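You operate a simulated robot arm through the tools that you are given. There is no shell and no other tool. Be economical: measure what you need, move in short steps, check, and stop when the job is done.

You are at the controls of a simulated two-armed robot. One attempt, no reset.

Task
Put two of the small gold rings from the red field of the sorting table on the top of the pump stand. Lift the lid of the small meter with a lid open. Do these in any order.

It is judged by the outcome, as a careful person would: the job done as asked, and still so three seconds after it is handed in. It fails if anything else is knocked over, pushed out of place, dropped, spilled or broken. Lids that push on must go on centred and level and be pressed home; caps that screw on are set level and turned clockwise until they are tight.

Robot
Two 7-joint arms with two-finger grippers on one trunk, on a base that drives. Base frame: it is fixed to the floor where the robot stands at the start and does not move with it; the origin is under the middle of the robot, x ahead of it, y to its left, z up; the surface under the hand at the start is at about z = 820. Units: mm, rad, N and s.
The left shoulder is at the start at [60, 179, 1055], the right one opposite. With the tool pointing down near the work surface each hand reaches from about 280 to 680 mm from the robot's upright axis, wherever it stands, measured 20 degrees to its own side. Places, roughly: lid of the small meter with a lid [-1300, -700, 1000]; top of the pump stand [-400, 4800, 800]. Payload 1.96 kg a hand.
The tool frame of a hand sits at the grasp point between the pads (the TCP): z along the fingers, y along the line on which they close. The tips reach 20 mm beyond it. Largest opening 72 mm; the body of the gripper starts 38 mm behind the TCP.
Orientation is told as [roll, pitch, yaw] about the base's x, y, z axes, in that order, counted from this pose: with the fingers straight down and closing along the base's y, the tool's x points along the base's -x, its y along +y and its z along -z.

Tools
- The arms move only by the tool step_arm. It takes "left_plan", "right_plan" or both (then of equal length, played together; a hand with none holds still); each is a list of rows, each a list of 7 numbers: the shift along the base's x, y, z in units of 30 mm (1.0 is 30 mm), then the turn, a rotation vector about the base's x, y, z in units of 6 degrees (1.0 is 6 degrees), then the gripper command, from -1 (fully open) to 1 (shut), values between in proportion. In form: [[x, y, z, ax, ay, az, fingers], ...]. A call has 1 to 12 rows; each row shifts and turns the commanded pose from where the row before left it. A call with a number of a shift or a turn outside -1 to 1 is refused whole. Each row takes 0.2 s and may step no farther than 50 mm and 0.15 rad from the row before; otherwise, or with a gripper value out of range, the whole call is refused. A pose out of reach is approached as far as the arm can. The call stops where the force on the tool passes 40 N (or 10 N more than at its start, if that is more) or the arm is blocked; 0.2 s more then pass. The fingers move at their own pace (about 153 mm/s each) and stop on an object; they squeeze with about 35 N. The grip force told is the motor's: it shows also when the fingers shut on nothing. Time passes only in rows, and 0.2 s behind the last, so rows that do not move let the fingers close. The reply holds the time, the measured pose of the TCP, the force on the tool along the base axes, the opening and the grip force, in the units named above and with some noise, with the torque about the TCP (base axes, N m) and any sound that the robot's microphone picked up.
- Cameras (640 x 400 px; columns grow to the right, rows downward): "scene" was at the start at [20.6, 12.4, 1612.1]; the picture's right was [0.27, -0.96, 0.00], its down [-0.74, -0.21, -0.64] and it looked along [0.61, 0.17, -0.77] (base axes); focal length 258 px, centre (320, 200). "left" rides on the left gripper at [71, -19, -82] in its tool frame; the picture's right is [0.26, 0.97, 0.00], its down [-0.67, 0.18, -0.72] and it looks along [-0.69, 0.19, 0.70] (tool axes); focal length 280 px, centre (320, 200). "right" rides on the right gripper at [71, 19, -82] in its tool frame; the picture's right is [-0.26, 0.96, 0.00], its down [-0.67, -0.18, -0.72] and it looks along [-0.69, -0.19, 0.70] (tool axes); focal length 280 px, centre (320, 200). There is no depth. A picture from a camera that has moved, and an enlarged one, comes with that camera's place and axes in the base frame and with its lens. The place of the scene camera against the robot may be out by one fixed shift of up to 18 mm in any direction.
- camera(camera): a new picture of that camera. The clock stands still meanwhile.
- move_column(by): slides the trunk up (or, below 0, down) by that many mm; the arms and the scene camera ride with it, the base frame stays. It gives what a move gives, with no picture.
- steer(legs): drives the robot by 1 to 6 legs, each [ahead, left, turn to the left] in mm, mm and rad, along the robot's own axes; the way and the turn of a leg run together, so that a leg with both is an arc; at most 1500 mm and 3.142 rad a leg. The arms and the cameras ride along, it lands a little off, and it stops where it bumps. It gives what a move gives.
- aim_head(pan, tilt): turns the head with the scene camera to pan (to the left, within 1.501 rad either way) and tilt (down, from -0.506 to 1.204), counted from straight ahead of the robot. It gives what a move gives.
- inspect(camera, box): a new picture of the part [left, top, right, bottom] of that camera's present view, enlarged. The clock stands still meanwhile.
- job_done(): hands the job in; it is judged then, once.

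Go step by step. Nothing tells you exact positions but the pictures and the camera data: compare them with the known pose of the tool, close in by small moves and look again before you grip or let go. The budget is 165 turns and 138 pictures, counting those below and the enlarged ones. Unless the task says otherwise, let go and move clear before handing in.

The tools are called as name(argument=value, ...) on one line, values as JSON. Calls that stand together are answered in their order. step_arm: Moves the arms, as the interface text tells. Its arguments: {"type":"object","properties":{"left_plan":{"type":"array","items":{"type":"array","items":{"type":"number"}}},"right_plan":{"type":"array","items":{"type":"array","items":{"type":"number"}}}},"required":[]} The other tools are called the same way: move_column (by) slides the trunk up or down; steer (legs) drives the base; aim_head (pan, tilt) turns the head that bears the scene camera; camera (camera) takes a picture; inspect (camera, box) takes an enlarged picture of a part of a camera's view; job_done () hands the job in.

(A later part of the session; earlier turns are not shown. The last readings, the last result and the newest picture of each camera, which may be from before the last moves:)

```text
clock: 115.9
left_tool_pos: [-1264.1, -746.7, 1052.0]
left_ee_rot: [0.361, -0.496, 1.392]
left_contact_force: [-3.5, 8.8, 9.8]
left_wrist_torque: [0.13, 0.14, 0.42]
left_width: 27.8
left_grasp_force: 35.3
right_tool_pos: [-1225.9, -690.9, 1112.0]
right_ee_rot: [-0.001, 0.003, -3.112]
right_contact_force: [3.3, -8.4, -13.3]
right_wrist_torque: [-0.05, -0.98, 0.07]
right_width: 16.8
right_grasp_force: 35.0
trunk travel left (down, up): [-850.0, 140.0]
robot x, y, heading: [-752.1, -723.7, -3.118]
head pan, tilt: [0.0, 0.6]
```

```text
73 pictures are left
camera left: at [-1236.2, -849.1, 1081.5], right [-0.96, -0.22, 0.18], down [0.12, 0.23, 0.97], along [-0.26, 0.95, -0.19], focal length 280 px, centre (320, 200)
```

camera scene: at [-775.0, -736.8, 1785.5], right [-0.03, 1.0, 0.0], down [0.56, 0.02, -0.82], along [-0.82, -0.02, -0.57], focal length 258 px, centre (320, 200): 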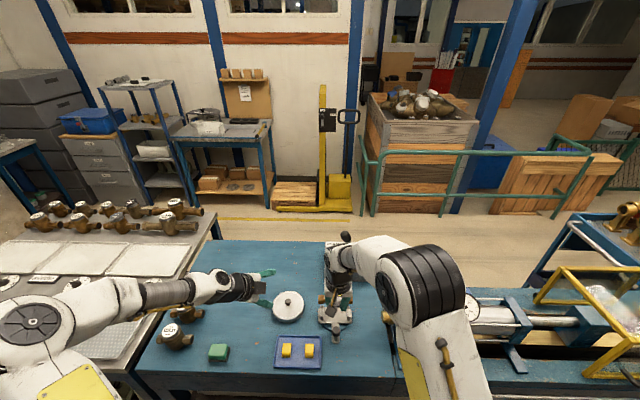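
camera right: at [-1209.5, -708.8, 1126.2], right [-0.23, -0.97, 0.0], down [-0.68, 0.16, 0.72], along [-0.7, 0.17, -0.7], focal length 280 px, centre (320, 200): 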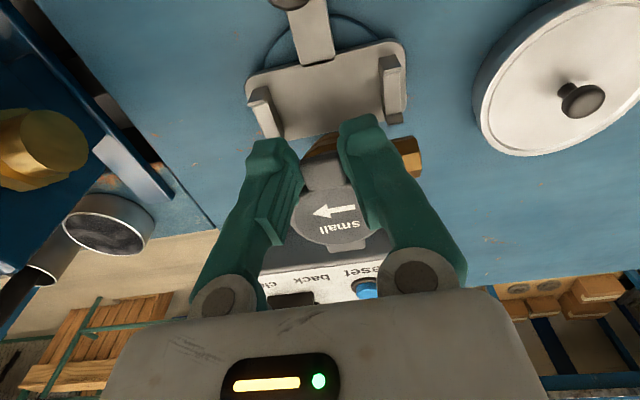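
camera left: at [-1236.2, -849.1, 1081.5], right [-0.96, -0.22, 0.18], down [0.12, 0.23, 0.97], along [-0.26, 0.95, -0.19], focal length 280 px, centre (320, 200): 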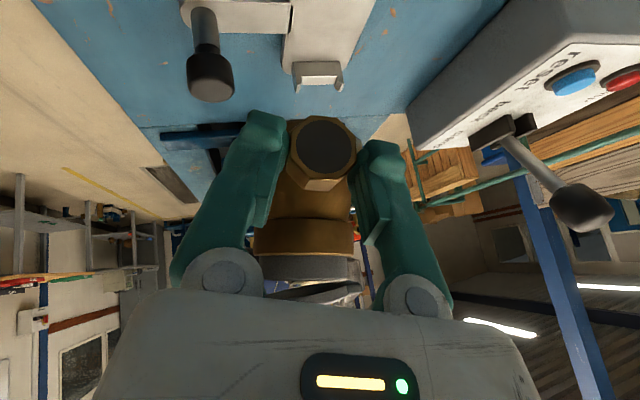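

inspect(camera="left", box=[230, 220, 390, 320])

```text
4.00 times, centred on (310, 270) of left
camera zoom: at [-1236.2, -849.1, 1081.5], right [-0.96, -0.22, 0.18], down [0.12, 0.23, 0.97], along [-0.26, 0.95, -0.19], focal length 1122 px, centre (360, -80)
```

zoom: 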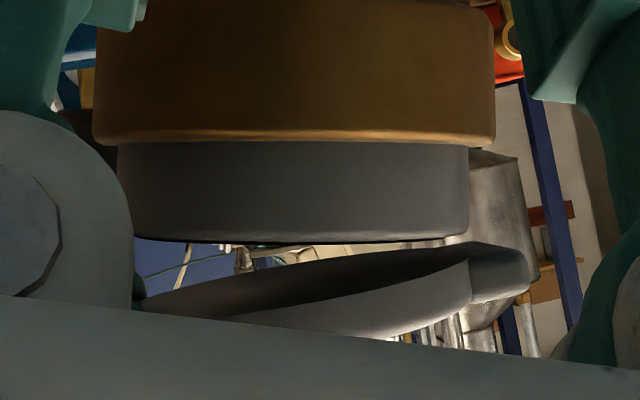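

The hinge turns out to be stiff (friction), so the lid stays where it is left; it is now about 12° open. I will rotate both hands together rigidly by -18° to bring the body upright with the lid still ajar.

step_arm(left_plan=[[0.217, 0, -0.122, 0, -1, 0, 1], [0.227, 0, -0.098, 0, -1, 0, 1], [0.237, 0, -0.073, 0, -1, 0, 1]], right_plan=[[0, 0, 0, 0, -1, 0, 1], [0, 0, 0, 0, -1, 0, 1], [0, 0, 0, 0, -1, 0, 1]])

camera(camera="left")

camera(camera="right")

inspect(camera="scene", box=[240, 230, 440, 355])

```text
clock: 116.7
left_tool_pos: [-1244.7, -749.2, 1044.1]
left_ee_rot: [0.002, -0.524, 1.571]
left_contact_force: [-12.4, 11.8, 6.1]
left_wrist_torque: [-0.29, -0.07, 0.7]
left_width: 28.0
left_grasp_force: 35.0
right_tool_pos: [-1225.4, -691.0, 1112.5]
right_ee_rot: [0.002, 0.109, -3.112]
right_contact_force: [13.6, -11.4, -11.5]
right_wrist_torque: [-0.07, -1.02, 0.27]
right_width: 17.1
right_grasp_force: 35.2
right hand out of reach, approached as far as the arm can: row 2, 3
trunk travel left (down, up): [-850.0, 140.0]
robot x, y, heading: [-752.5, -725.7, -3.112]
head pan, tilt: [0.0, 0.6]
```

```text
71 pictures are left
camera left: at [-1225.5, -850.3, 1080.5], right [-0.97, -0.23, -0.13], down [-0.18, 0.23, 0.96], along [-0.19, 0.95, -0.26], focal length 280 px, centre (320, 200)
```

left: 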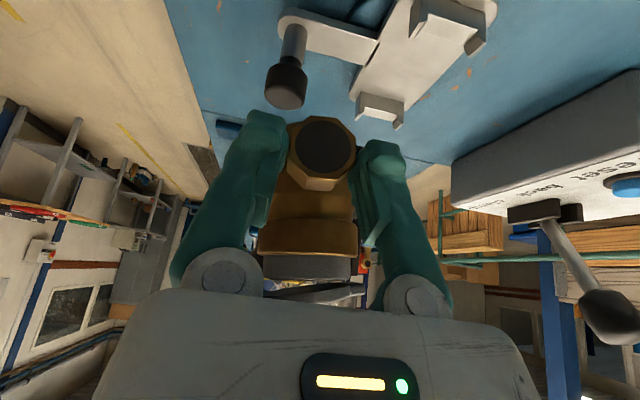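

```text
70 pictures are left
camera right: at [-1163.1, -708.7, 1200.2], right [-0.23, -0.97, -0.03], down [-0.75, 0.16, 0.64], along [-0.62, 0.17, -0.77], focal length 280 px, centre (320, 200)
```

right: 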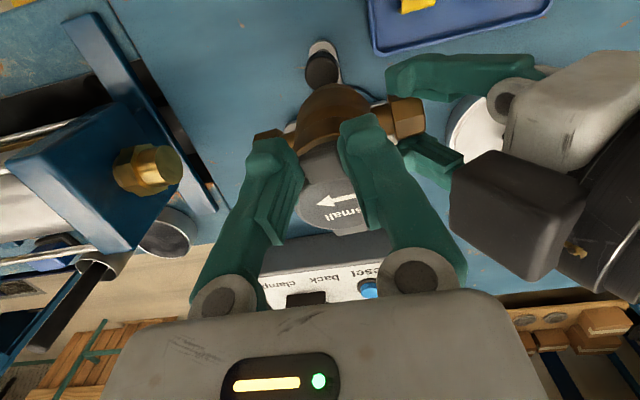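

```text
3.20 times, centred on (340, 292) of scene
camera zoom: at [-775.2, -735.6, 1785.5], right [-0.03, 1.0, 0.0], down [0.57, 0.02, -0.82], along [-0.82, -0.02, -0.57], focal length 826 px, centre (256, -96)
```

zoom: 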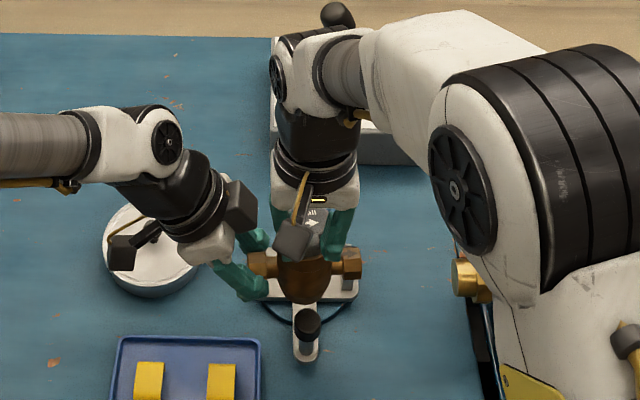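

The body is now upright and held by the left hand, whose grip can easily carry it. The right arm is near its limit, so I will let go of the tab with the right hand, move up and check that the left hold stays level.

step_arm(right_plan=[[0, 0, 0, 0, 0, 0, 0.4], [0, 0, 0, 0, 0, 0, 0.06], [0, 0, 0, 0, 0, 0, 0.06]])

camera(camera="right")

camera(camera="left")

```text
clock: 117.5
left_tool_pos: [-1244.3, -749.3, 1043.6]
left_ee_rot: [-0.001, -0.523, 1.565]
left_contact_force: [0.7, 0.7, -0.2]
left_wrist_torque: [-0.27, -0.02, 0.01]
left_width: 27.9
left_grasp_force: 35.0
right_tool_pos: [-1226.7, -690.7, 1111.3]
right_ee_rot: [0.004, 0.105, -3.112]
right_contact_force: [0.6, 0.2, 0.8]
right_wrist_torque: [0.0, 0.02, 0.02]
right_width: 33.6
right_grasp_force: 0.1
trunk travel left (down, up): [-850.0, 140.0]
robot x, y, heading: [-750.0, -725.2, -3.115]
head pan, tilt: [0.0, 0.6]
```

```text
68 pictures are left
camera right: at [-1163.9, -708.4, 1200.3], right [-0.23, -0.97, -0.02], down [-0.75, 0.16, 0.64], along [-0.62, 0.17, -0.77], focal length 280 px, centre (320, 200)
```

right: 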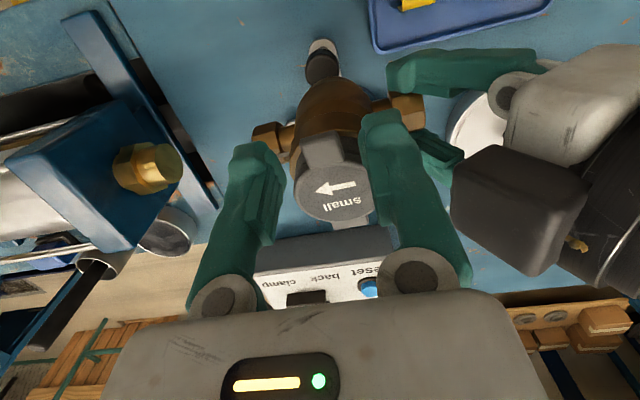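

```text
67 pictures are left
camera left: at [-1225.3, -850.5, 1079.9], right [-0.97, -0.22, -0.13], down [-0.18, 0.23, 0.96], along [-0.19, 0.95, -0.26], focal length 280 px, centre (320, 200)
```

left: 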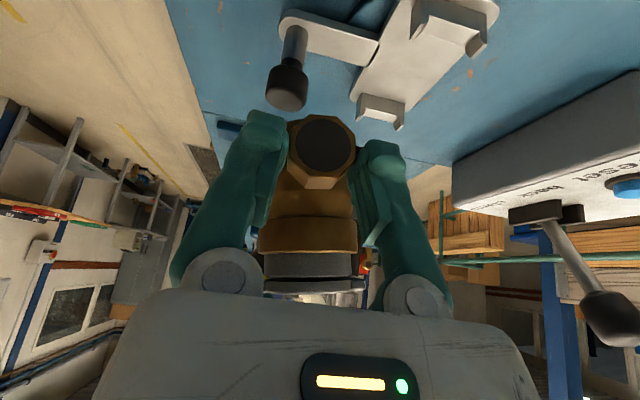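

inspect(camera="left", box=[230, 100, 390, 300])

inspect(camera="right", box=[240, 70, 420, 240])

```text
2.00 times, centred on (310, 200) of left
camera zoom: at [-1225.3, -850.5, 1079.9], right [-0.97, -0.22, -0.13], down [-0.18, 0.23, 0.96], along [-0.19, 0.95, -0.26], focal length 561 px, centre (340, 200)
```

zoom: 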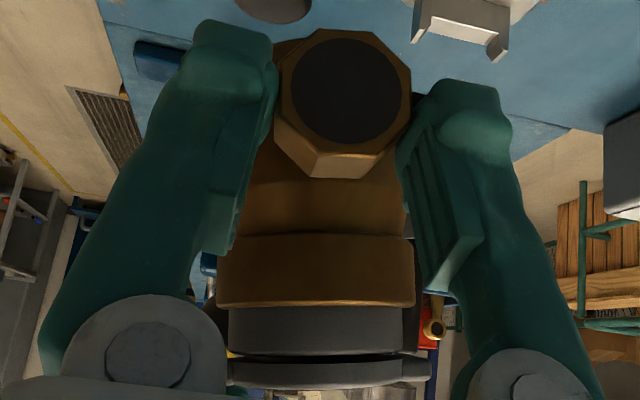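

```text
2.35 times, centred on (330, 155) of right
camera zoom: at [-1163.9, -708.4, 1200.3], right [-0.23, -0.97, -0.02], down [-0.75, 0.16, 0.64], along [-0.62, 0.17, -0.77], focal length 660 px, centre (296, 306)
```

zoom: 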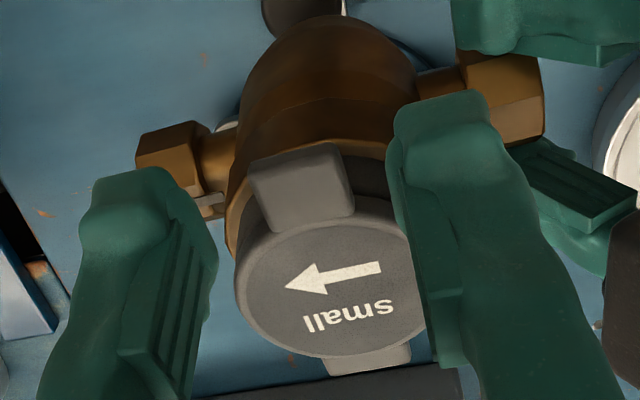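

The meter is level and the lid is essentially shut; the earlier trouble was only my pinch locking the lid's angle. I will clear the right hand, then re-seat the meter with the left.

step_arm(right_plan=[[0, 0, 0.7, 0, 0, 0, 0.06], [0, 0, 0.8, 0, 0, 0, 0.06], [0.3, 0.5, 0.5, 0, 1, 0, 0.06], [0.5, 1, 0, 0, 0, 0, 0.06], [0.5, 1, 0, 0, 0, 0, 0.06], [0.5, 1, 0, 0, 0, 0, 0.06], [0.5, 1, 0, 0, 0, 0, 0.06]])

step_arm(left_plan=[[-0.45, 0.02, 0, 0, 0, 0, 1], [-0.45, 0.02, 0, 0, 0, 0, 1], [-0.45, 0.02, 0, 0, 0, 0, 1], [-0.45, 0, -0.3, 0, 0, 0, 1], [0, 0, -0.5, 0, 0, 0, 1]])

camera(camera="left")

inspect(camera="scene", box=[270, 260, 400, 345])

```text
clock: 119.1
left_tool_pos: [-1244.5, -749.1, 1044.1]
left_ee_rot: [0.002, -0.522, 1.566]
left_contact_force: [-0.4, 0.1, 0.8]
left_wrist_torque: [-0.25, -0.02, -0.02]
left_width: 27.9
left_grasp_force: 35.4
right_tool_pos: [-1154.9, -554.0, 1149.2]
right_ee_rot: [0.0, 0.002, -3.114]
right_contact_force: [0.0, 0.1, 0.4]
right_wrist_torque: [0.0, 0.01, -0.01]
right_width: 33.6
right_grasp_force: 0.1
right hand out of reach, approached as far as the arm can: row 2
trunk travel left (down, up): [-850.0, 140.0]
robot x, y, heading: [-752.5, -726.3, -3.116]
head pan, tilt: [0.0, 0.6]
```

```text
clock: 120.3
left_tool_pos: [-1298.9, -746.7, 1020.7]
left_ee_rot: [0.002, -0.525, 1.567]
left_contact_force: [-0.3, 0.1, -0.7]
left_wrist_torque: [-0.24, 0.01, -0.01]
left_width: 27.7
left_grasp_force: 35.0
right_tool_pos: [-1155.5, -554.9, 1149.0]
right_ee_rot: [-0.001, 0.0, -3.113]
right_contact_force: [0.7, -0.9, 0.5]
right_wrist_torque: [-0.01, 0.02, 0.0]
right_width: 33.5
right_grasp_force: 0.0
trunk travel left (down, up): [-850.0, 140.0]
robot x, y, heading: [-751.9, -728.1, -3.109]
head pan, tilt: [0.0, 0.6]
```

```text
64 pictures are left
camera left: at [-1279.8, -848.2, 1057.4], right [-0.97, -0.22, -0.13], down [-0.18, 0.23, 0.96], along [-0.19, 0.95, -0.26], focal length 280 px, centre (320, 200)
```

left: 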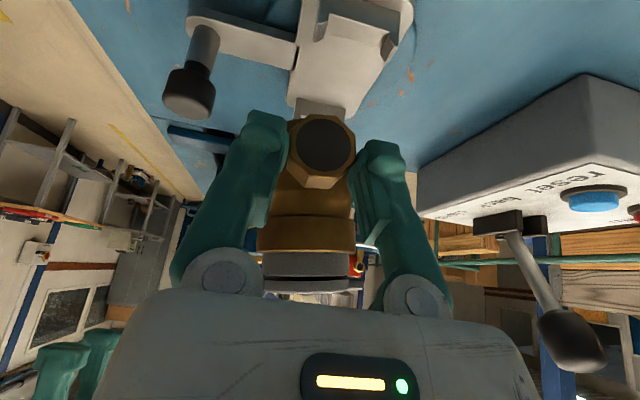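

```text
4.71 times, centred on (335, 302) of scene
camera zoom: at [-775.7, -735.7, 1785.5], right [-0.03, 1.0, 0.0], down [0.57, 0.02, -0.82], along [-0.82, -0.02, -0.57], focal length 1215 px, centre (249, -282)
```

zoom: 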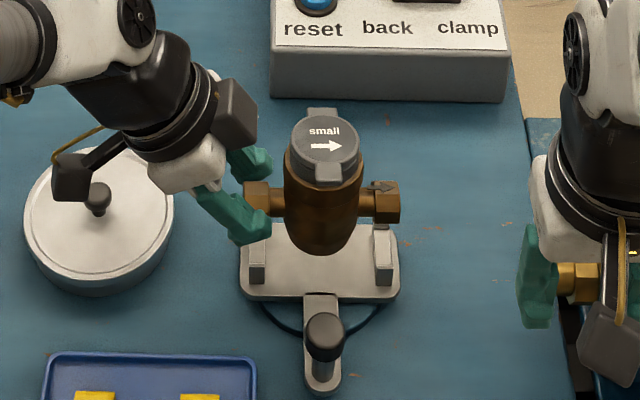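

The meter is level and nearly over its cradle. I will look closely at the cradle's posts before lowering.

inspect(camera="left", box=[230, 0, 430, 130])

inspect(camera="scene", box=[312, 295, 362, 330])

camera(camera="right")

```text
3.08 times, centred on (330, 65) of left
camera zoom: at [-1279.8, -848.2, 1057.4], right [-0.97, -0.22, -0.13], down [-0.18, 0.23, 0.96], along [-0.19, 0.95, -0.26], focal length 863 px, centre (289, 615)
```

zoom: 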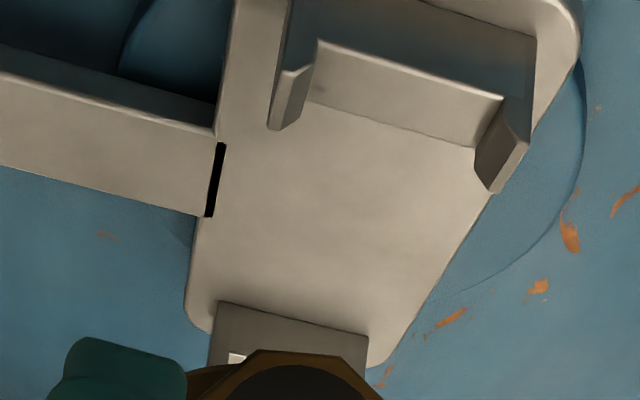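

```text
11.43 times, centred on (337, 312) of scene
camera zoom: at [-775.7, -735.7, 1785.5], right [-0.03, 1.0, 0.0], down [0.57, 0.02, -0.82], along [-0.82, -0.02, -0.57], focal length 2950 px, centre (126, -1086)
```

zoom: 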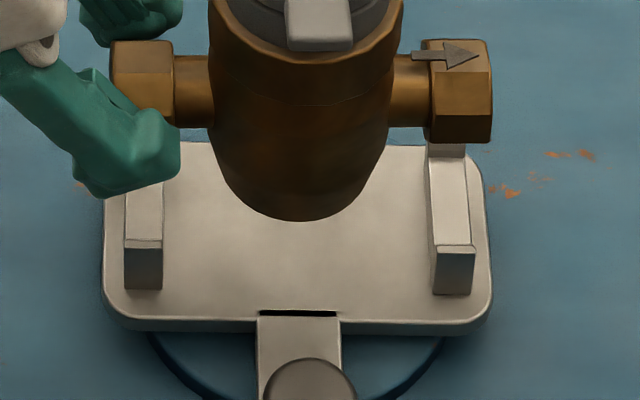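

```text
60 pictures are left
camera right: at [-1083.9, -573.1, 1230.0], right [-0.23, -0.97, 0.0], down [-0.68, 0.16, 0.71], along [-0.69, 0.17, -0.7], focal length 280 px, centre (320, 200)
```

right: 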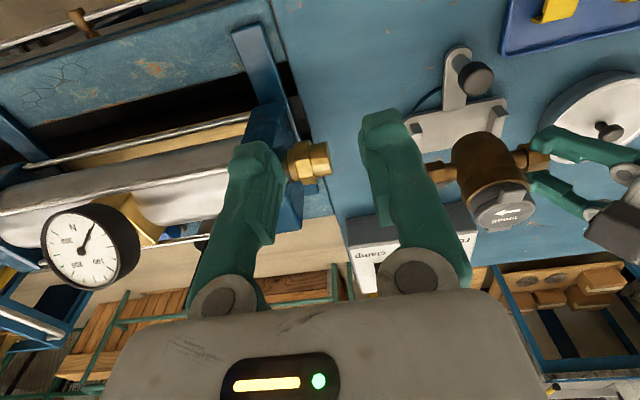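

The cradle has U-shaped posts with prongs flanking the hexes, centred near x≈-1309, so the meter must go about 10 mm further back. My finger tips would foul the prongs, so I plan to lower to just above them and then take the meter from the top with the right hand for the final seating.

step_arm(left_plan=[[-0.15, 0, -0.4, 0, 0, 0, 1], [-0.17, 0, -0.4, 0, 0, 0, 1], [0, 0, -0.2, 0, 0, 0, 1]])

camera(camera="left")

inspect(camera="left", box=[230, 0, 430, 130])

inspect(camera="scene", box=[312, 280, 372, 325])

```text
clock: 121.1
left_tool_pos: [-1307.3, -746.2, 989.8]
left_ee_rot: [0.002, -0.525, 1.568]
left_contact_force: [-1.3, 0.4, -0.2]
left_wrist_torque: [-0.26, 0.0, 0.0]
left_width: 27.6
left_grasp_force: 35.0
right_tool_pos: [-1156.0, -556.0, 1147.5]
right_ee_rot: [0.0, 0.001, -3.114]
right_contact_force: [-0.7, 0.1, -0.2]
right_wrist_torque: [-0.01, -0.02, 0.0]
right_width: 33.7
right_grasp_force: 0.1
trunk travel left (down, up): [-850.0, 140.0]
robot x, y, heading: [-755.8, -725.2, -3.116]
head pan, tilt: [0.0, 0.6]
```

```text
59 pictures are left
camera left: at [-1289.2, -848.6, 1025.4], right [-0.97, -0.22, -0.13], down [-0.18, 0.23, 0.96], along [-0.19, 0.95, -0.26], focal length 280 px, centre (320, 200)
```

left: 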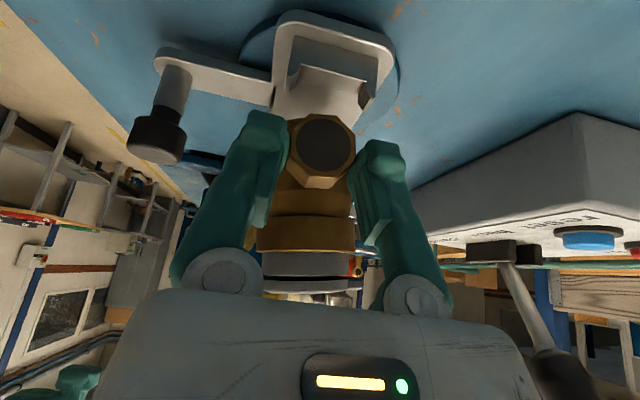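

```text
3.08 times, centred on (330, 65) of left
camera zoom: at [-1289.2, -848.6, 1025.4], right [-0.97, -0.22, -0.13], down [-0.18, 0.23, 0.96], along [-0.19, 0.95, -0.26], focal length 863 px, centre (289, 615)
```

zoom: 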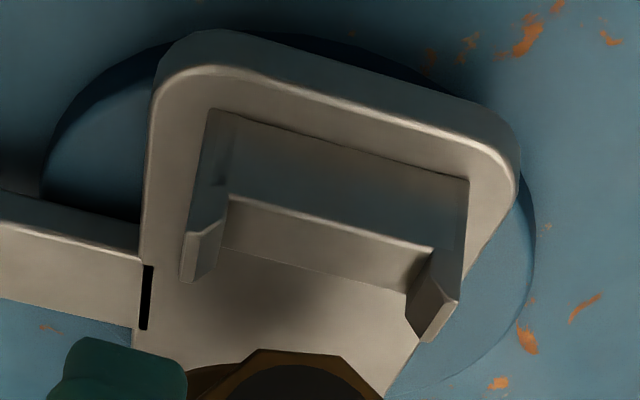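

```text
8.89 times, centred on (342, 302) of scene
camera zoom: at [-775.2, -735.8, 1785.5], right [-0.03, 1.0, 0.0], down [0.57, 0.02, -0.82], along [-0.82, -0.02, -0.57], focal length 2294 px, centre (124, -711)
```

zoom: 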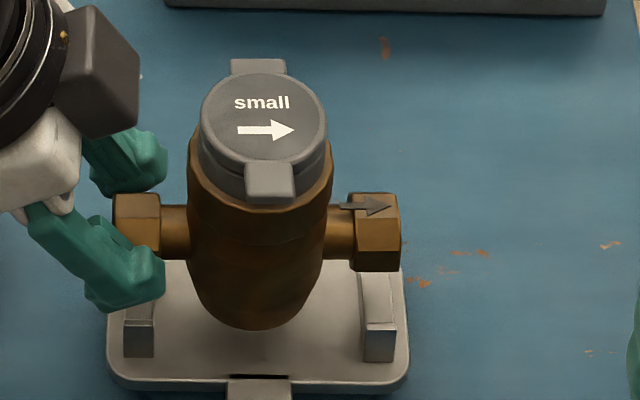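

The hex is within 2 mm of the U centre and the meter is level. I will bring the right hand over the top of the meter to take it by the register/lid barrel.

step_arm(right_plan=[[-0.4, -1, -0.3, 0, 0, 0, -0.61], [-0.4, -1, -0.3, 0, 0, 0, -0.61], [-0.4, -1, -0.3, 0, 0, 0, -0.61], [-0.4, -0.8, -0.3, 0, 0, 0, -0.61], [-0.6, -0.65, -0.3, 0, 0, 0, -0.61], [-0.8, 0, -0.3, 0, 0, 0, -0.61], [-0.8, 0, -0.2, 0, 0, 0, -0.61]])

camera(camera="right")

```text
clock: 122.7
left_tool_pos: [-1308.9, -746.8, 988.2]
left_ee_rot: [0.0, -0.523, 1.568]
left_contact_force: [-0.7, 0.3, -0.7]
left_wrist_torque: [-0.22, -0.01, 0.02]
left_width: 27.6
left_grasp_force: 34.7
right_tool_pos: [-1272.2, -685.2, 1088.4]
right_ee_rot: [0.001, 0.002, -3.114]
right_contact_force: [0.3, -0.1, 0.3]
right_wrist_torque: [0.02, 0.01, 0.02]
right_width: 58.1
right_grasp_force: 0.0
trunk travel left (down, up): [-850.0, 140.0]
robot x, y, heading: [-753.7, -728.5, -3.114]
head pan, tilt: [0.0, 0.6]
```

```text
56 pictures are left
camera right: at [-1199.5, -704.4, 1168.6], right [-0.23, -0.97, 0.0], down [-0.68, 0.16, 0.71], along [-0.69, 0.17, -0.7], focal length 280 px, centre (320, 200)
```

right: 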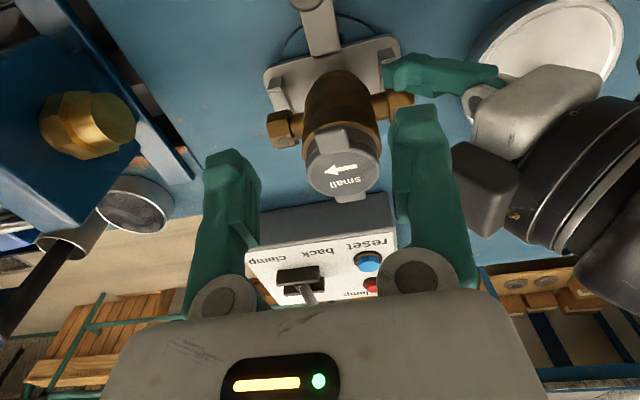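

step_arm(right_plan=[[-0.53, -0.13, -0.1, 0, 0, 0, -0.61], [-0.53, -0.13, -0.1, 0, 0, 0, -0.61], [0, 0, -0.1, 0, 0, 0, -0.61]])

camera(camera="right")

inspect(camera="scene", box=[282, 250, 402, 335])

```text
clock: 123.5
left_tool_pos: [-1307.2, -747.4, 989.5]
left_ee_rot: [0.002, -0.523, 1.568]
left_contact_force: [0.7, -1.4, -3.4]
left_wrist_torque: [-0.22, -0.01, 0.01]
left_width: 27.6
left_grasp_force: 35.4
right_tool_pos: [-1301.4, -695.7, 1079.3]
right_ee_rot: [-0.001, 0.001, -3.113]
right_contact_force: [0.1, 1.3, 5.4]
right_wrist_torque: [-0.19, 0.07, 0.0]
right_width: 57.3
right_grasp_force: 0.1
trunk travel left (down, up): [-850.0, 140.0]
robot x, y, heading: [-753.0, -727.5, -3.118]
head pan, tilt: [0.0, 0.6]
```

```text
55 pictures are left
camera right: at [-1229.1, -713.4, 1158.9], right [-0.23, -0.97, 0.0], down [-0.68, 0.16, 0.72], along [-0.7, 0.17, -0.7], focal length 280 px, centre (320, 200)
```

right: 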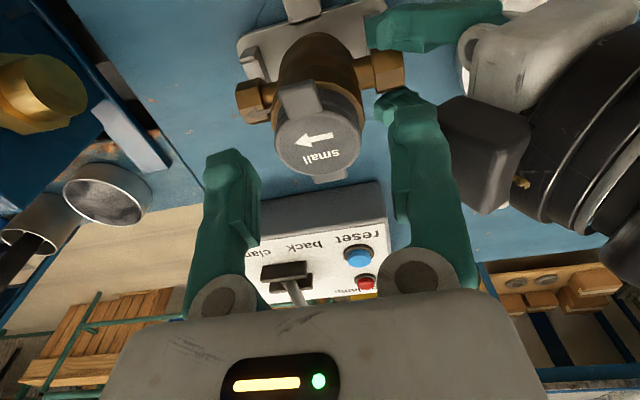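

```text
4.71 times, centred on (342, 292) of scene
camera zoom: at [-774.6, -735.6, 1785.5], right [-0.03, 1.0, 0.0], down [0.56, 0.02, -0.83], along [-0.82, -0.02, -0.56], focal length 1215 px, centre (216, -235)
```

zoom: 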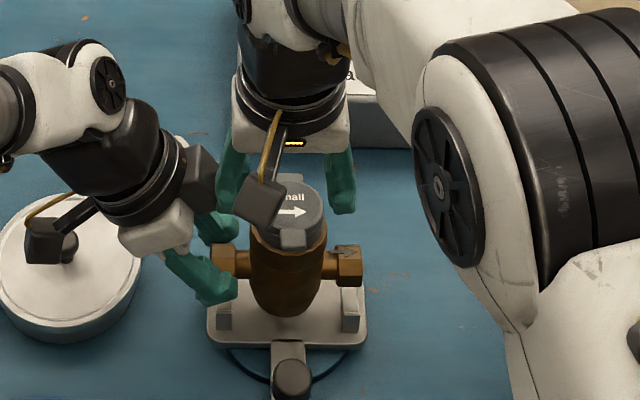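

A dark box on the left wrist just brushes my right finger. With the fingers narrowed to 50 mm (lid barrel is about 43 mm) there is room, so I will raise slightly, narrow, centre, and descend slowly.

step_arm(right_plan=[[0, 0.08, 0.2, 0, 0, 0, -0.39], [-0.08, 0, 0, 0, 0, 0, -0.39], [0, 0, -0.3, 0, 0, 0, -0.39], [0, 0, -0.3, 0, 0, 0, -0.39]])

camera(camera="right")

```text
clock: 124.5
left_tool_pos: [-1307.6, -747.5, 988.6]
left_ee_rot: [0.003, -0.524, 1.567]
left_contact_force: [-0.4, -0.5, -0.2]
left_wrist_torque: [-0.22, -0.02, 0.0]
left_width: 27.5
left_grasp_force: 35.1
right_tool_pos: [-1304.8, -693.8, 1065.7]
right_ee_rot: [0.001, 0.0, -3.113]
right_contact_force: [-0.2, 0.3, -0.2]
right_wrist_torque: [-0.02, 0.03, 0.01]
right_width: 50.1
right_grasp_force: 0.1
trunk travel left (down, up): [-850.0, 140.0]
robot x, y, heading: [-753.4, -726.1, -3.113]
head pan, tilt: [0.0, 0.6]
```

```text
53 pictures are left
camera right: at [-1232.7, -711.4, 1147.1], right [-0.23, -0.97, 0.0], down [-0.68, 0.16, 0.71], along [-0.69, 0.17, -0.7], focal length 280 px, centre (320, 200)
```

right: 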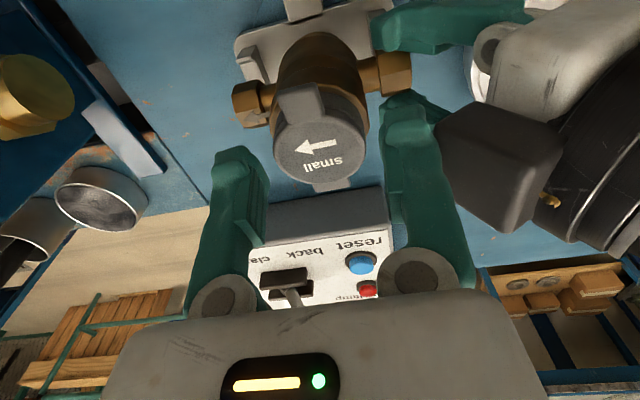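

No contact, and the hand is centred on the lid. I continue down about 27 mm.

step_arm(right_plan=[[0.03, 0, -0.3, 0, 0, 0, -0.39], [0, 0, -0.3, 0, 0, 0, -0.39], [0, 0, -0.3, 0, 0, 0, -0.39]])

camera(camera="right")

```text
clock: 125.3
left_tool_pos: [-1307.9, -746.8, 989.2]
left_ee_rot: [0.002, -0.523, 1.571]
left_contact_force: [-1.2, -3.9, -2.2]
left_wrist_torque: [-0.24, -0.08, 0.08]
left_width: 27.9
left_grasp_force: 35.2
right_tool_pos: [-1305.6, -694.4, 1040.3]
right_ee_rot: [-0.002, 0.002, -3.113]
right_contact_force: [0.7, 3.4, 1.8]
right_wrist_torque: [0.1, 0.01, -0.01]
right_width: 52.3
right_grasp_force: 1.6
trunk travel left (down, up): [-850.0, 140.0]
robot x, y, heading: [-754.0, -725.3, -3.114]
head pan, tilt: [0.0, 0.6]
```

```text
52 pictures are left
camera right: at [-1233.3, -711.6, 1120.7], right [-0.23, -0.97, 0.0], down [-0.68, 0.16, 0.72], along [-0.7, 0.17, -0.7], focal length 280 px, centre (320, 200)
```

right: 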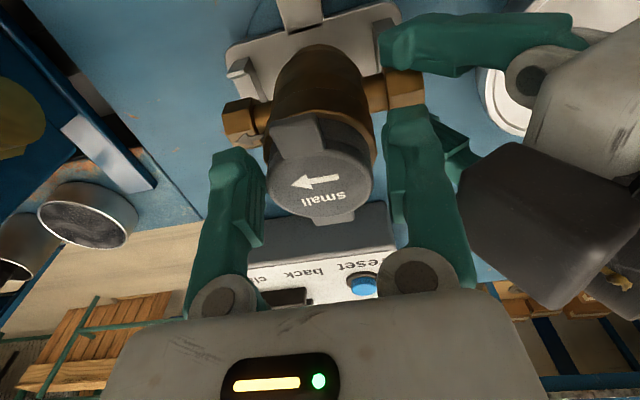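

The lid touches the +y finger, so I will shift 2.5 mm and then close gently on the barrel.

step_arm(right_plan=[[0, 0.08, 0, 0, 0, 0, -0.39], [0, 0, 0, 0, 0, 0, -0.2], [0, 0, 0, 0, 0, 0, 1], [0, 0, 0, 0, 0, 0, 1]])

camera(camera="right")

```text
clock: 126.3
left_tool_pos: [-1308.6, -746.6, 988.7]
left_ee_rot: [0.003, -0.521, 1.569]
left_contact_force: [2.4, -11.7, 0.3]
left_wrist_torque: [0.23, -0.1, 0.06]
left_width: 27.7
left_grasp_force: 34.8
right_tool_pos: [-1304.7, -690.9, 1039.6]
right_ee_rot: [-0.002, -0.001, -3.115]
right_contact_force: [-2.5, 12.3, 0.2]
right_wrist_torque: [0.2, 0.18, -0.22]
right_width: 44.8
right_grasp_force: 34.7
trunk travel left (down, up): [-850.0, 140.0]
robot x, y, heading: [-752.7, -724.0, -3.118]
head pan, tilt: [0.0, 0.6]
```

```text
51 pictures are left
camera right: at [-1233.0, -708.7, 1120.4], right [-0.24, -0.97, 0.0], down [-0.68, 0.16, 0.72], along [-0.69, 0.17, -0.7], focal length 280 px, centre (320, 200)
```

right: 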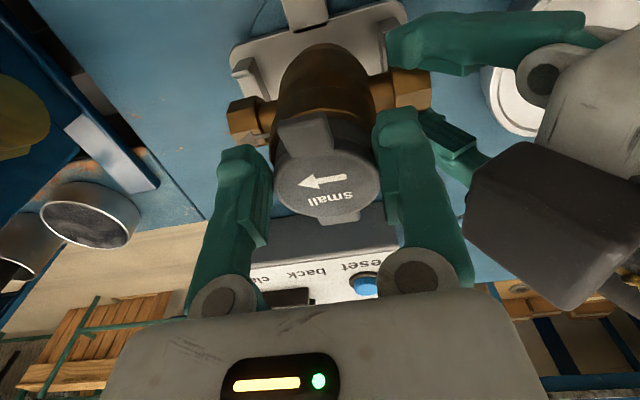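

The right hand holds the barrel. I now open the left hand and withdraw it sideways.

step_arm(left_plan=[[0, 0, 0, 0, 0, 0, 0.1], [0, 0, 0, 0, 0, 0, -0.4], [0, 0, 0, 0, 0, 0, -0.4], [0, -0.6, 0.1, 0, 0, 0, -0.4], [0, -0.9, 0.3, 0, 0, 0, -0.4], [0, -1, 0.4, 0, 0, 0, -0.4], [0, -1, 0.4, 0, 0, 0, -0.4]])

camera(camera="left")

inspect(camera="scene", box=[312, 270, 372, 325])

```text
clock: 127.9
left_tool_pos: [-1308.5, -850.6, 1023.5]
left_ee_rot: [0.003, -0.525, 1.567]
left_contact_force: [-0.4, 0.8, -0.6]
left_wrist_torque: [-0.03, 0.01, -0.01]
left_width: 50.3
left_grasp_force: 0.0
right_tool_pos: [-1304.2, -693.0, 1038.8]
right_ee_rot: [-0.002, 0.001, -3.114]
right_contact_force: [0.8, 0.5, 0.6]
right_wrist_torque: [0.01, -0.01, -0.02]
right_width: 44.6
right_grasp_force: 35.1
trunk travel left (down, up): [-850.0, 140.0]
robot x, y, heading: [-749.3, -729.5, -3.117]
head pan, tilt: [0.0, 0.6]
```

```text
50 pictures are left
camera left: at [-1289.8, -952.6, 1060.5], right [-0.97, -0.22, -0.13], down [-0.18, 0.23, 0.96], along [-0.19, 0.95, -0.26], focal length 280 px, centre (320, 200)
```

left: 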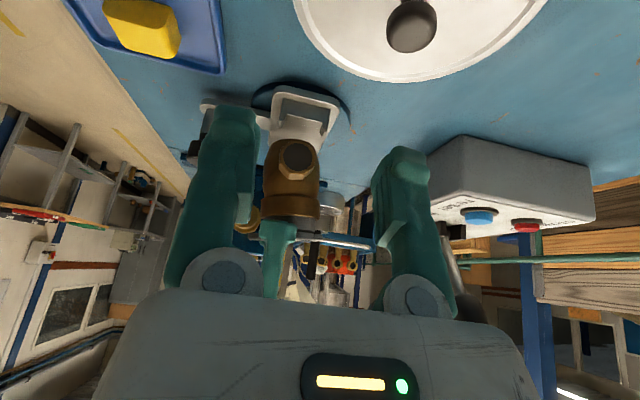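

```text
7.27 times, centred on (342, 298) of scene
camera zoom: at [-775.1, -737.0, 1785.5], right [-0.03, 1.0, 0.0], down [0.57, 0.02, -0.82], along [-0.82, -0.02, -0.57], focal length 1877 px, centre (160, -509)
```

zoom: 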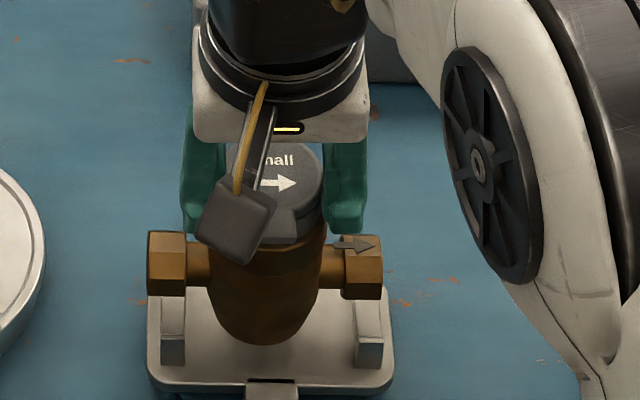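

inspect(camera="left", box=[220, 70, 370, 230])

```text
2.50 times, centred on (295, 150) of left
camera zoom: at [-1289.8, -952.6, 1060.5], right [-0.97, -0.22, -0.13], down [-0.18, 0.23, 0.96], along [-0.19, 0.95, -0.26], focal length 701 px, centre (382, 325)
```

zoom: 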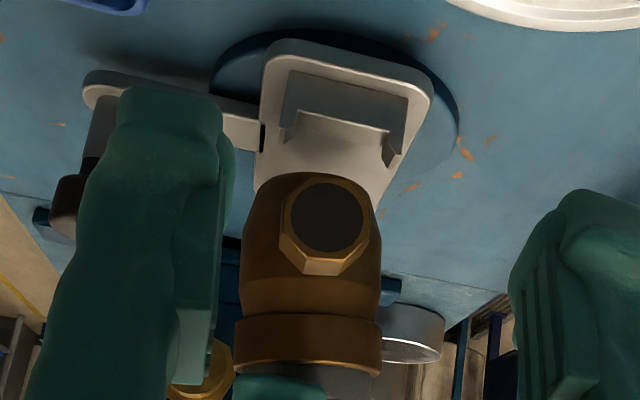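

The hex is centred over the U within 1.5 mm. I lower the meter with the right hand, slowly, watching the force.

step_arm(right_plan=[[-0.045, 0.04, -0.25, 0, 0, 0, 1], [0, 0, -0.25, 0, 0, 0, 1], [0, 0, -0.1, 0, 0, 0, 1]])

inspect(camera="left", box=[220, 70, 370, 230])

```text
clock: 128.7
left_tool_pos: [-1308.9, -850.9, 1023.4]
left_ee_rot: [0.001, -0.524, 1.568]
left_contact_force: [-0.2, 1.9, 0.7]
left_wrist_torque: [0.0, -0.03, -0.02]
left_width: 50.6
left_grasp_force: 0.0
right_tool_pos: [-1306.5, -690.6, 1021.3]
right_ee_rot: [0.001, 0.001, -3.113]
right_contact_force: [0.3, 0.9, -0.1]
right_wrist_torque: [0.01, -0.02, -0.01]
right_width: 44.7
right_grasp_force: 34.9
trunk travel left (down, up): [-850.0, 140.0]
robot x, y, heading: [-752.7, -726.2, -3.115]
head pan, tilt: [0.0, 0.6]
```

```text
2.50 times, centred on (295, 150) of left
camera zoom: at [-1290.1, -951.6, 1060.6], right [-0.97, -0.22, -0.13], down [-0.18, 0.23, 0.96], along [-0.19, 0.95, -0.26], focal length 701 px, centre (382, 325)
```

zoom: 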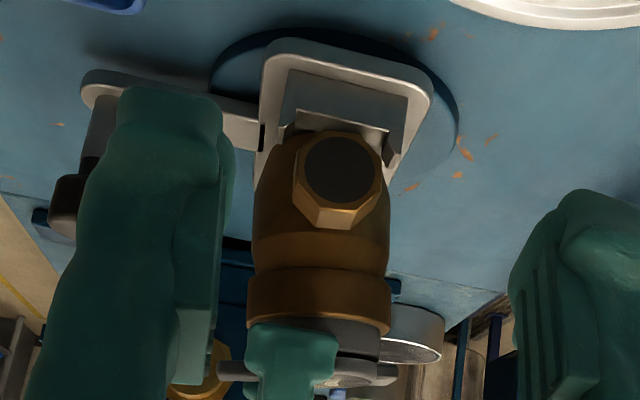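

step_arm(right_plan=[[0, 0, -0.1, 0, 0, 0, 1], [0, 0, -0.1, 0, 0, 0, 1]])

step_arm(right_plan=[[0, 0, -0.1, 0, 0, 0, 1]])

inspect(camera="left", box=[220, 70, 370, 230])

```text
clock: 129.3
left_tool_pos: [-1304.7, -850.9, 1026.4]
left_ee_rot: [0.005, -0.523, 1.566]
left_contact_force: [0.1, -0.4, 0.6]
left_wrist_torque: [0.03, -0.02, -0.01]
left_width: 50.4
left_grasp_force: 0.0
right_tool_pos: [-1304.7, -690.1, 1020.5]
right_ee_rot: [0.001, -0.009, -3.113]
right_contact_force: [1.1, 0.0, 31.4]
right_wrist_torque: [0.08, 0.71, -0.02]
right_width: 44.5
right_grasp_force: 34.8
trunk travel left (down, up): [-850.0, 140.0]
robot x, y, heading: [-752.1, -730.1, -3.112]
head pan, tilt: [0.0, 0.6]
```

```text
clock: 129.7
left_tool_pos: [-1304.6, -850.8, 1026.9]
left_ee_rot: [0.007, -0.525, 1.566]
left_contact_force: [0.2, 0.0, 0.1]
left_wrist_torque: [-0.06, -0.01, -0.04]
left_width: 50.2
left_grasp_force: 0.1
right_tool_pos: [-1301.7, -690.8, 1016.4]
right_ee_rot: [0.002, -0.004, -3.111]
right_contact_force: [8.8, -3.0, 31.6]
right_wrist_torque: [-0.15, 0.09, 0.0]
right_width: 44.4
right_grasp_force: 35.1
trunk travel left (down, up): [-850.0, 140.0]
robot x, y, heading: [-753.2, -726.0, -3.111]
head pan, tilt: [0.0, 0.6]
```

```text
2.50 times, centred on (295, 150) of left
camera zoom: at [-1285.4, -952.5, 1063.1], right [-0.97, -0.22, -0.13], down [-0.18, 0.23, 0.96], along [-0.19, 0.95, -0.26], focal length 701 px, centre (382, 325)
```

zoom: 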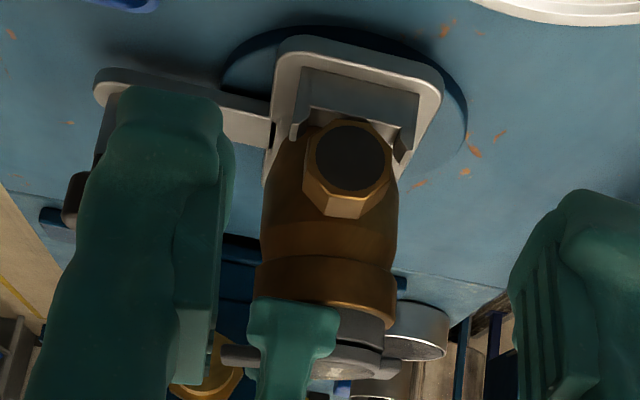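

The meter met the prong edge and slid about 5 mm toward me, consistent with my first measure of the seat at x≈-1301. I will back up a little, shift +5 mm in x, and lower again.

step_arm(right_plan=[[0, 0, 0.2, 0, 0, 0, 1], [0.17, 0, 0.1, 0, 0, 0, 1], [0, 0, 0, 0, 0, 0, 1]])

inspect(camera="left", box=[220, 70, 370, 230])

```text
clock: 130.5
left_tool_pos: [-1307.8, -850.1, 1024.3]
left_ee_rot: [0.003, -0.524, 1.567]
left_contact_force: [0.3, 0.0, -0.4]
left_wrist_torque: [-0.01, -0.01, 0.0]
left_width: 50.4
left_grasp_force: 0.1
right_tool_pos: [-1298.7, -690.1, 1021.7]
right_ee_rot: [-0.002, 0.002, -3.114]
right_contact_force: [-0.2, -0.2, -0.2]
right_wrist_torque: [0.03, -0.04, -0.05]
right_width: 44.2
right_grasp_force: 34.9
trunk travel left (down, up): [-850.0, 140.0]
robot x, y, heading: [-750.5, -726.0, -3.113]
head pan, tilt: [0.0, 0.6]
```

```text
2.50 times, centred on (295, 150) of left
camera zoom: at [-1289.9, -951.9, 1060.6], right [-0.97, -0.22, -0.13], down [-0.18, 0.23, 0.96], along [-0.19, 0.95, -0.26], focal length 701 px, centre (382, 325)
```

zoom: 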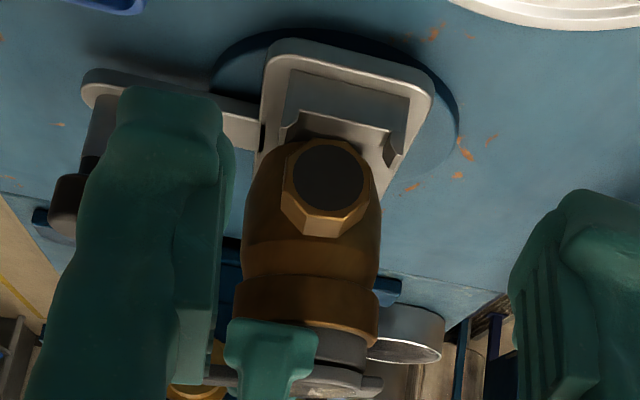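

step_arm(right_plan=[[-0.06, 0, -0.1, 0, 0, 0, 1], [0, 0, -0.1, 0, 0, 0, 1]])

step_arm(right_plan=[[0, 0, -0.1, 0, 0, 0, 1]])

inspect(camera="left", box=[220, 70, 370, 230])

```text
clock: 131.1
left_tool_pos: [-1308.2, -849.7, 1023.7]
left_ee_rot: [0.0, -0.524, 1.567]
left_contact_force: [-0.2, 0.0, -0.1]
left_wrist_torque: [0.01, 0.0, 0.01]
left_width: 50.5
left_grasp_force: 0.1
right_tool_pos: [-1302.2, -689.8, 1016.2]
right_ee_rot: [0.0, -0.002, -3.116]
right_contact_force: [0.4, 0.1, 1.4]
right_wrist_torque: [0.05, 0.08, -0.01]
right_width: 44.2
right_grasp_force: 35.2
trunk travel left (down, up): [-850.0, 140.0]
robot x, y, heading: [-754.1, -726.7, -3.113]
head pan, tilt: [0.0, 0.6]
```

```text
clock: 131.5
left_tool_pos: [-1306.3, -850.6, 1026.6]
left_ee_rot: [0.004, -0.525, 1.564]
left_contact_force: [-0.1, 0.5, -0.5]
left_wrist_torque: [-0.05, 0.03, 0.01]
left_width: 50.6
left_grasp_force: 0.0
right_tool_pos: [-1301.7, -690.8, 1015.3]
right_ee_rot: [-0.001, -0.006, -3.112]
right_contact_force: [-0.4, 0.3, 20.6]
right_wrist_torque: [0.04, 0.73, -0.07]
right_width: 44.2
right_grasp_force: 34.6
trunk travel left (down, up): [-850.0, 140.0]
robot x, y, heading: [-753.8, -725.8, -3.113]
head pan, tilt: [0.0, 0.6]
```

```text
2.50 times, centred on (295, 150) of left
camera zoom: at [-1287.9, -952.0, 1062.2], right [-0.97, -0.22, -0.13], down [-0.18, 0.23, 0.96], along [-0.19, 0.95, -0.26], focal length 701 px, centre (382, 325)
```

zoom: 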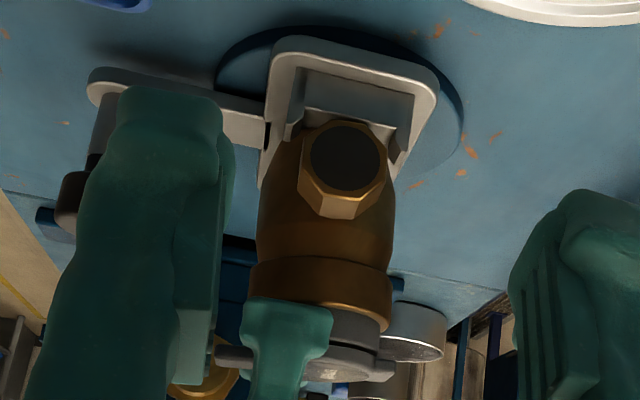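

The hexes are only about 4 mm above their seats, but something touches on the far side. I will check the other post's alignment.

inspect(camera="right", box=[210, 0, 440, 150])

inspect(camera="scene", box=[316, 288, 366, 323])

```text
2.67 times, centred on (325, 75) of right
camera zoom: at [-1228.6, -708.6, 1096.0], right [-0.23, -0.97, 0.0], down [-0.67, 0.16, 0.72], along [-0.7, 0.17, -0.69], focal length 748 px, centre (307, 533)
```

zoom: 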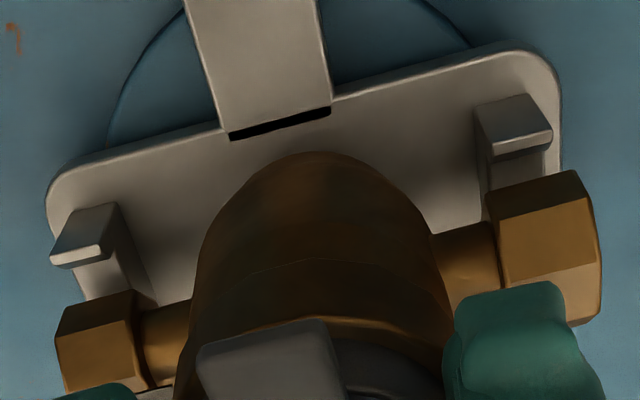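

```text
11.43 times, centred on (341, 306) of scene
camera zoom: at [-771.6, -736.1, 1786.0], right [-0.03, 1.0, 0.0], down [0.56, 0.02, -0.83], along [-0.83, -0.02, -0.56], focal length 2950 px, centre (80, -1006)
```

zoom: 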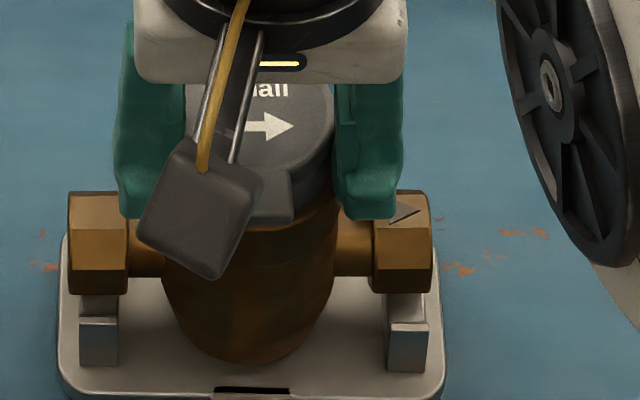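

The contact pattern fits the hex bevel riding on the far prong: each 4 mm lower moves it 4 mm toward me. I will relieve, shift +4 mm in x, and lower again.

step_arm(right_plan=[[0, 0, 0.1, 0, 0, 0, 1], [0.13, 0, 0, 0, 0, 0, 1], [0, 0, -0.1, 0, 0, 0, 1]])

step_arm(right_plan=[[0, 0, -0.08, 0, 0, 0, 1]])

inspect(camera="left", box=[220, 70, 370, 230])

```text
clock: 132.3
left_tool_pos: [-1307.3, -849.6, 1025.7]
left_ee_rot: [0.003, -0.524, 1.569]
left_contact_force: [0.4, 0.4, -0.4]
left_wrist_torque: [0.01, 0.03, 0.02]
left_width: 50.6
left_grasp_force: 0.0
right_tool_pos: [-1295.9, -691.0, 1013.7]
right_ee_rot: [-0.001, -0.001, -3.114]
right_contact_force: [-2.2, 0.7, 16.4]
right_wrist_torque: [-0.01, 0.73, 0.01]
right_width: 44.0
right_grasp_force: 34.9
trunk travel left (down, up): [-850.0, 140.0]
robot x, y, heading: [-747.9, -728.1, -3.115]
head pan, tilt: [0.0, 0.6]
```

```text
clock: 132.7
left_tool_pos: [-1306.3, -849.9, 1025.9]
left_ee_rot: [0.004, -0.525, 1.566]
left_contact_force: [0.4, -0.1, -0.1]
left_wrist_torque: [0.01, -0.02, 0.02]
left_width: 50.3
left_grasp_force: 0.0
right_tool_pos: [-1293.9, -691.6, 1013.8]
right_ee_rot: [0.0, -0.005, -3.111]
right_contact_force: [3.4, -0.4, 25.8]
right_wrist_torque: [-0.01, 0.56, -0.02]
right_width: 43.5
right_grasp_force: 35.0
trunk travel left (down, up): [-850.0, 140.0]
robot x, y, heading: [-750.4, -723.3, -3.111]
head pan, tilt: [0.0, 0.6]
```

```text
2.50 times, centred on (295, 150) of left
camera zoom: at [-1286.7, -951.8, 1062.7], right [-0.97, -0.22, -0.13], down [-0.18, 0.23, 0.96], along [-0.19, 0.95, -0.26], focal length 701 px, centre (382, 325)
```

zoom: 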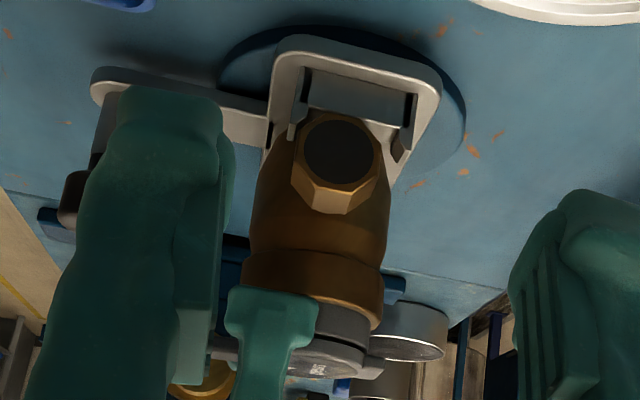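

The hexes are now within about 2 mm of their seats, but the meter leans slightly and sits off-centre in the grip. I will relieve the load, level it by about -3° and shift to x≈-1301, and touch down again.

step_arm(right_plan=[[0, 0, 0.12, 0, 0, 0, 1], [-0.12, 0, 0, 0, -0.3, 0, 1], [-0.12, 0, 0, 0, -0.25, 0, 1], [0, 0, 0, 0, 0, 0, 1]])

inspect(camera="left", box=[220, 70, 370, 230])

```text
clock: 133.7
left_tool_pos: [-1306.2, -851.7, 1025.4]
left_ee_rot: [0.003, -0.522, 1.565]
left_contact_force: [0.5, -0.9, 0.0]
left_wrist_torque: [0.0, 0.0, 0.05]
left_width: 50.5
left_grasp_force: 0.0
right_tool_pos: [-1301.5, -690.8, 1014.2]
right_ee_rot: [0.001, 0.059, -3.11]
right_contact_force: [5.2, 0.4, 10.1]
right_wrist_torque: [-0.03, -0.1, 0.01]
right_width: 43.5
right_grasp_force: 35.0
trunk travel left (down, up): [-850.0, 140.0]
robot x, y, heading: [-755.3, -726.5, -3.118]
head pan, tilt: [0.0, 0.6]
```

```text
2.50 times, centred on (295, 150) of left
camera zoom: at [-1287.9, -952.0, 1061.8], right [-0.97, -0.22, -0.13], down [-0.18, 0.23, 0.96], along [-0.19, 0.95, -0.26], focal length 701 px, centre (382, 325)
```

zoom: 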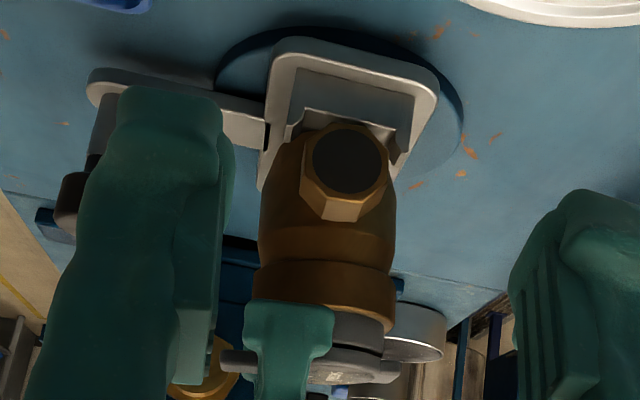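

step_arm(right_plan=[[0.06, 0, -0.05, 0, 0, 0, 1], [0, 0, -0.07, 0, 0, 0, 1]])

inspect(camera="left", box=[250, 90, 350, 180])

```text
clock: 134.3
left_tool_pos: [-1304.9, -850.4, 1027.1]
left_ee_rot: [0.007, -0.523, 1.565]
left_contact_force: [-0.4, -0.8, -0.3]
left_wrist_torque: [-0.01, 0.01, -0.03]
left_width: 50.4
left_grasp_force: 0.1
right_tool_pos: [-1301.3, -689.9, 1014.0]
right_ee_rot: [0.002, 0.051, -3.112]
right_contact_force: [3.4, 0.7, 28.9]
right_wrist_torque: [0.1, 0.59, -0.02]
right_width: 43.7
right_grasp_force: 34.8
trunk travel left (down, up): [-850.0, 140.0]
robot x, y, heading: [-752.0, -725.0, -3.108]
head pan, tilt: [0.0, 0.6]
```

```text
4.44 times, centred on (300, 135) of left
camera zoom: at [-1286.4, -951.8, 1063.0], right [-0.97, -0.22, -0.13], down [-0.18, 0.23, 0.96], along [-0.19, 0.95, -0.26], focal length 1246 px, centre (409, 489)
```

zoom: 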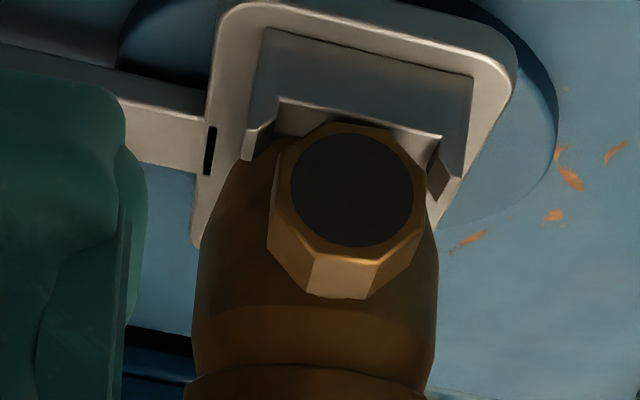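

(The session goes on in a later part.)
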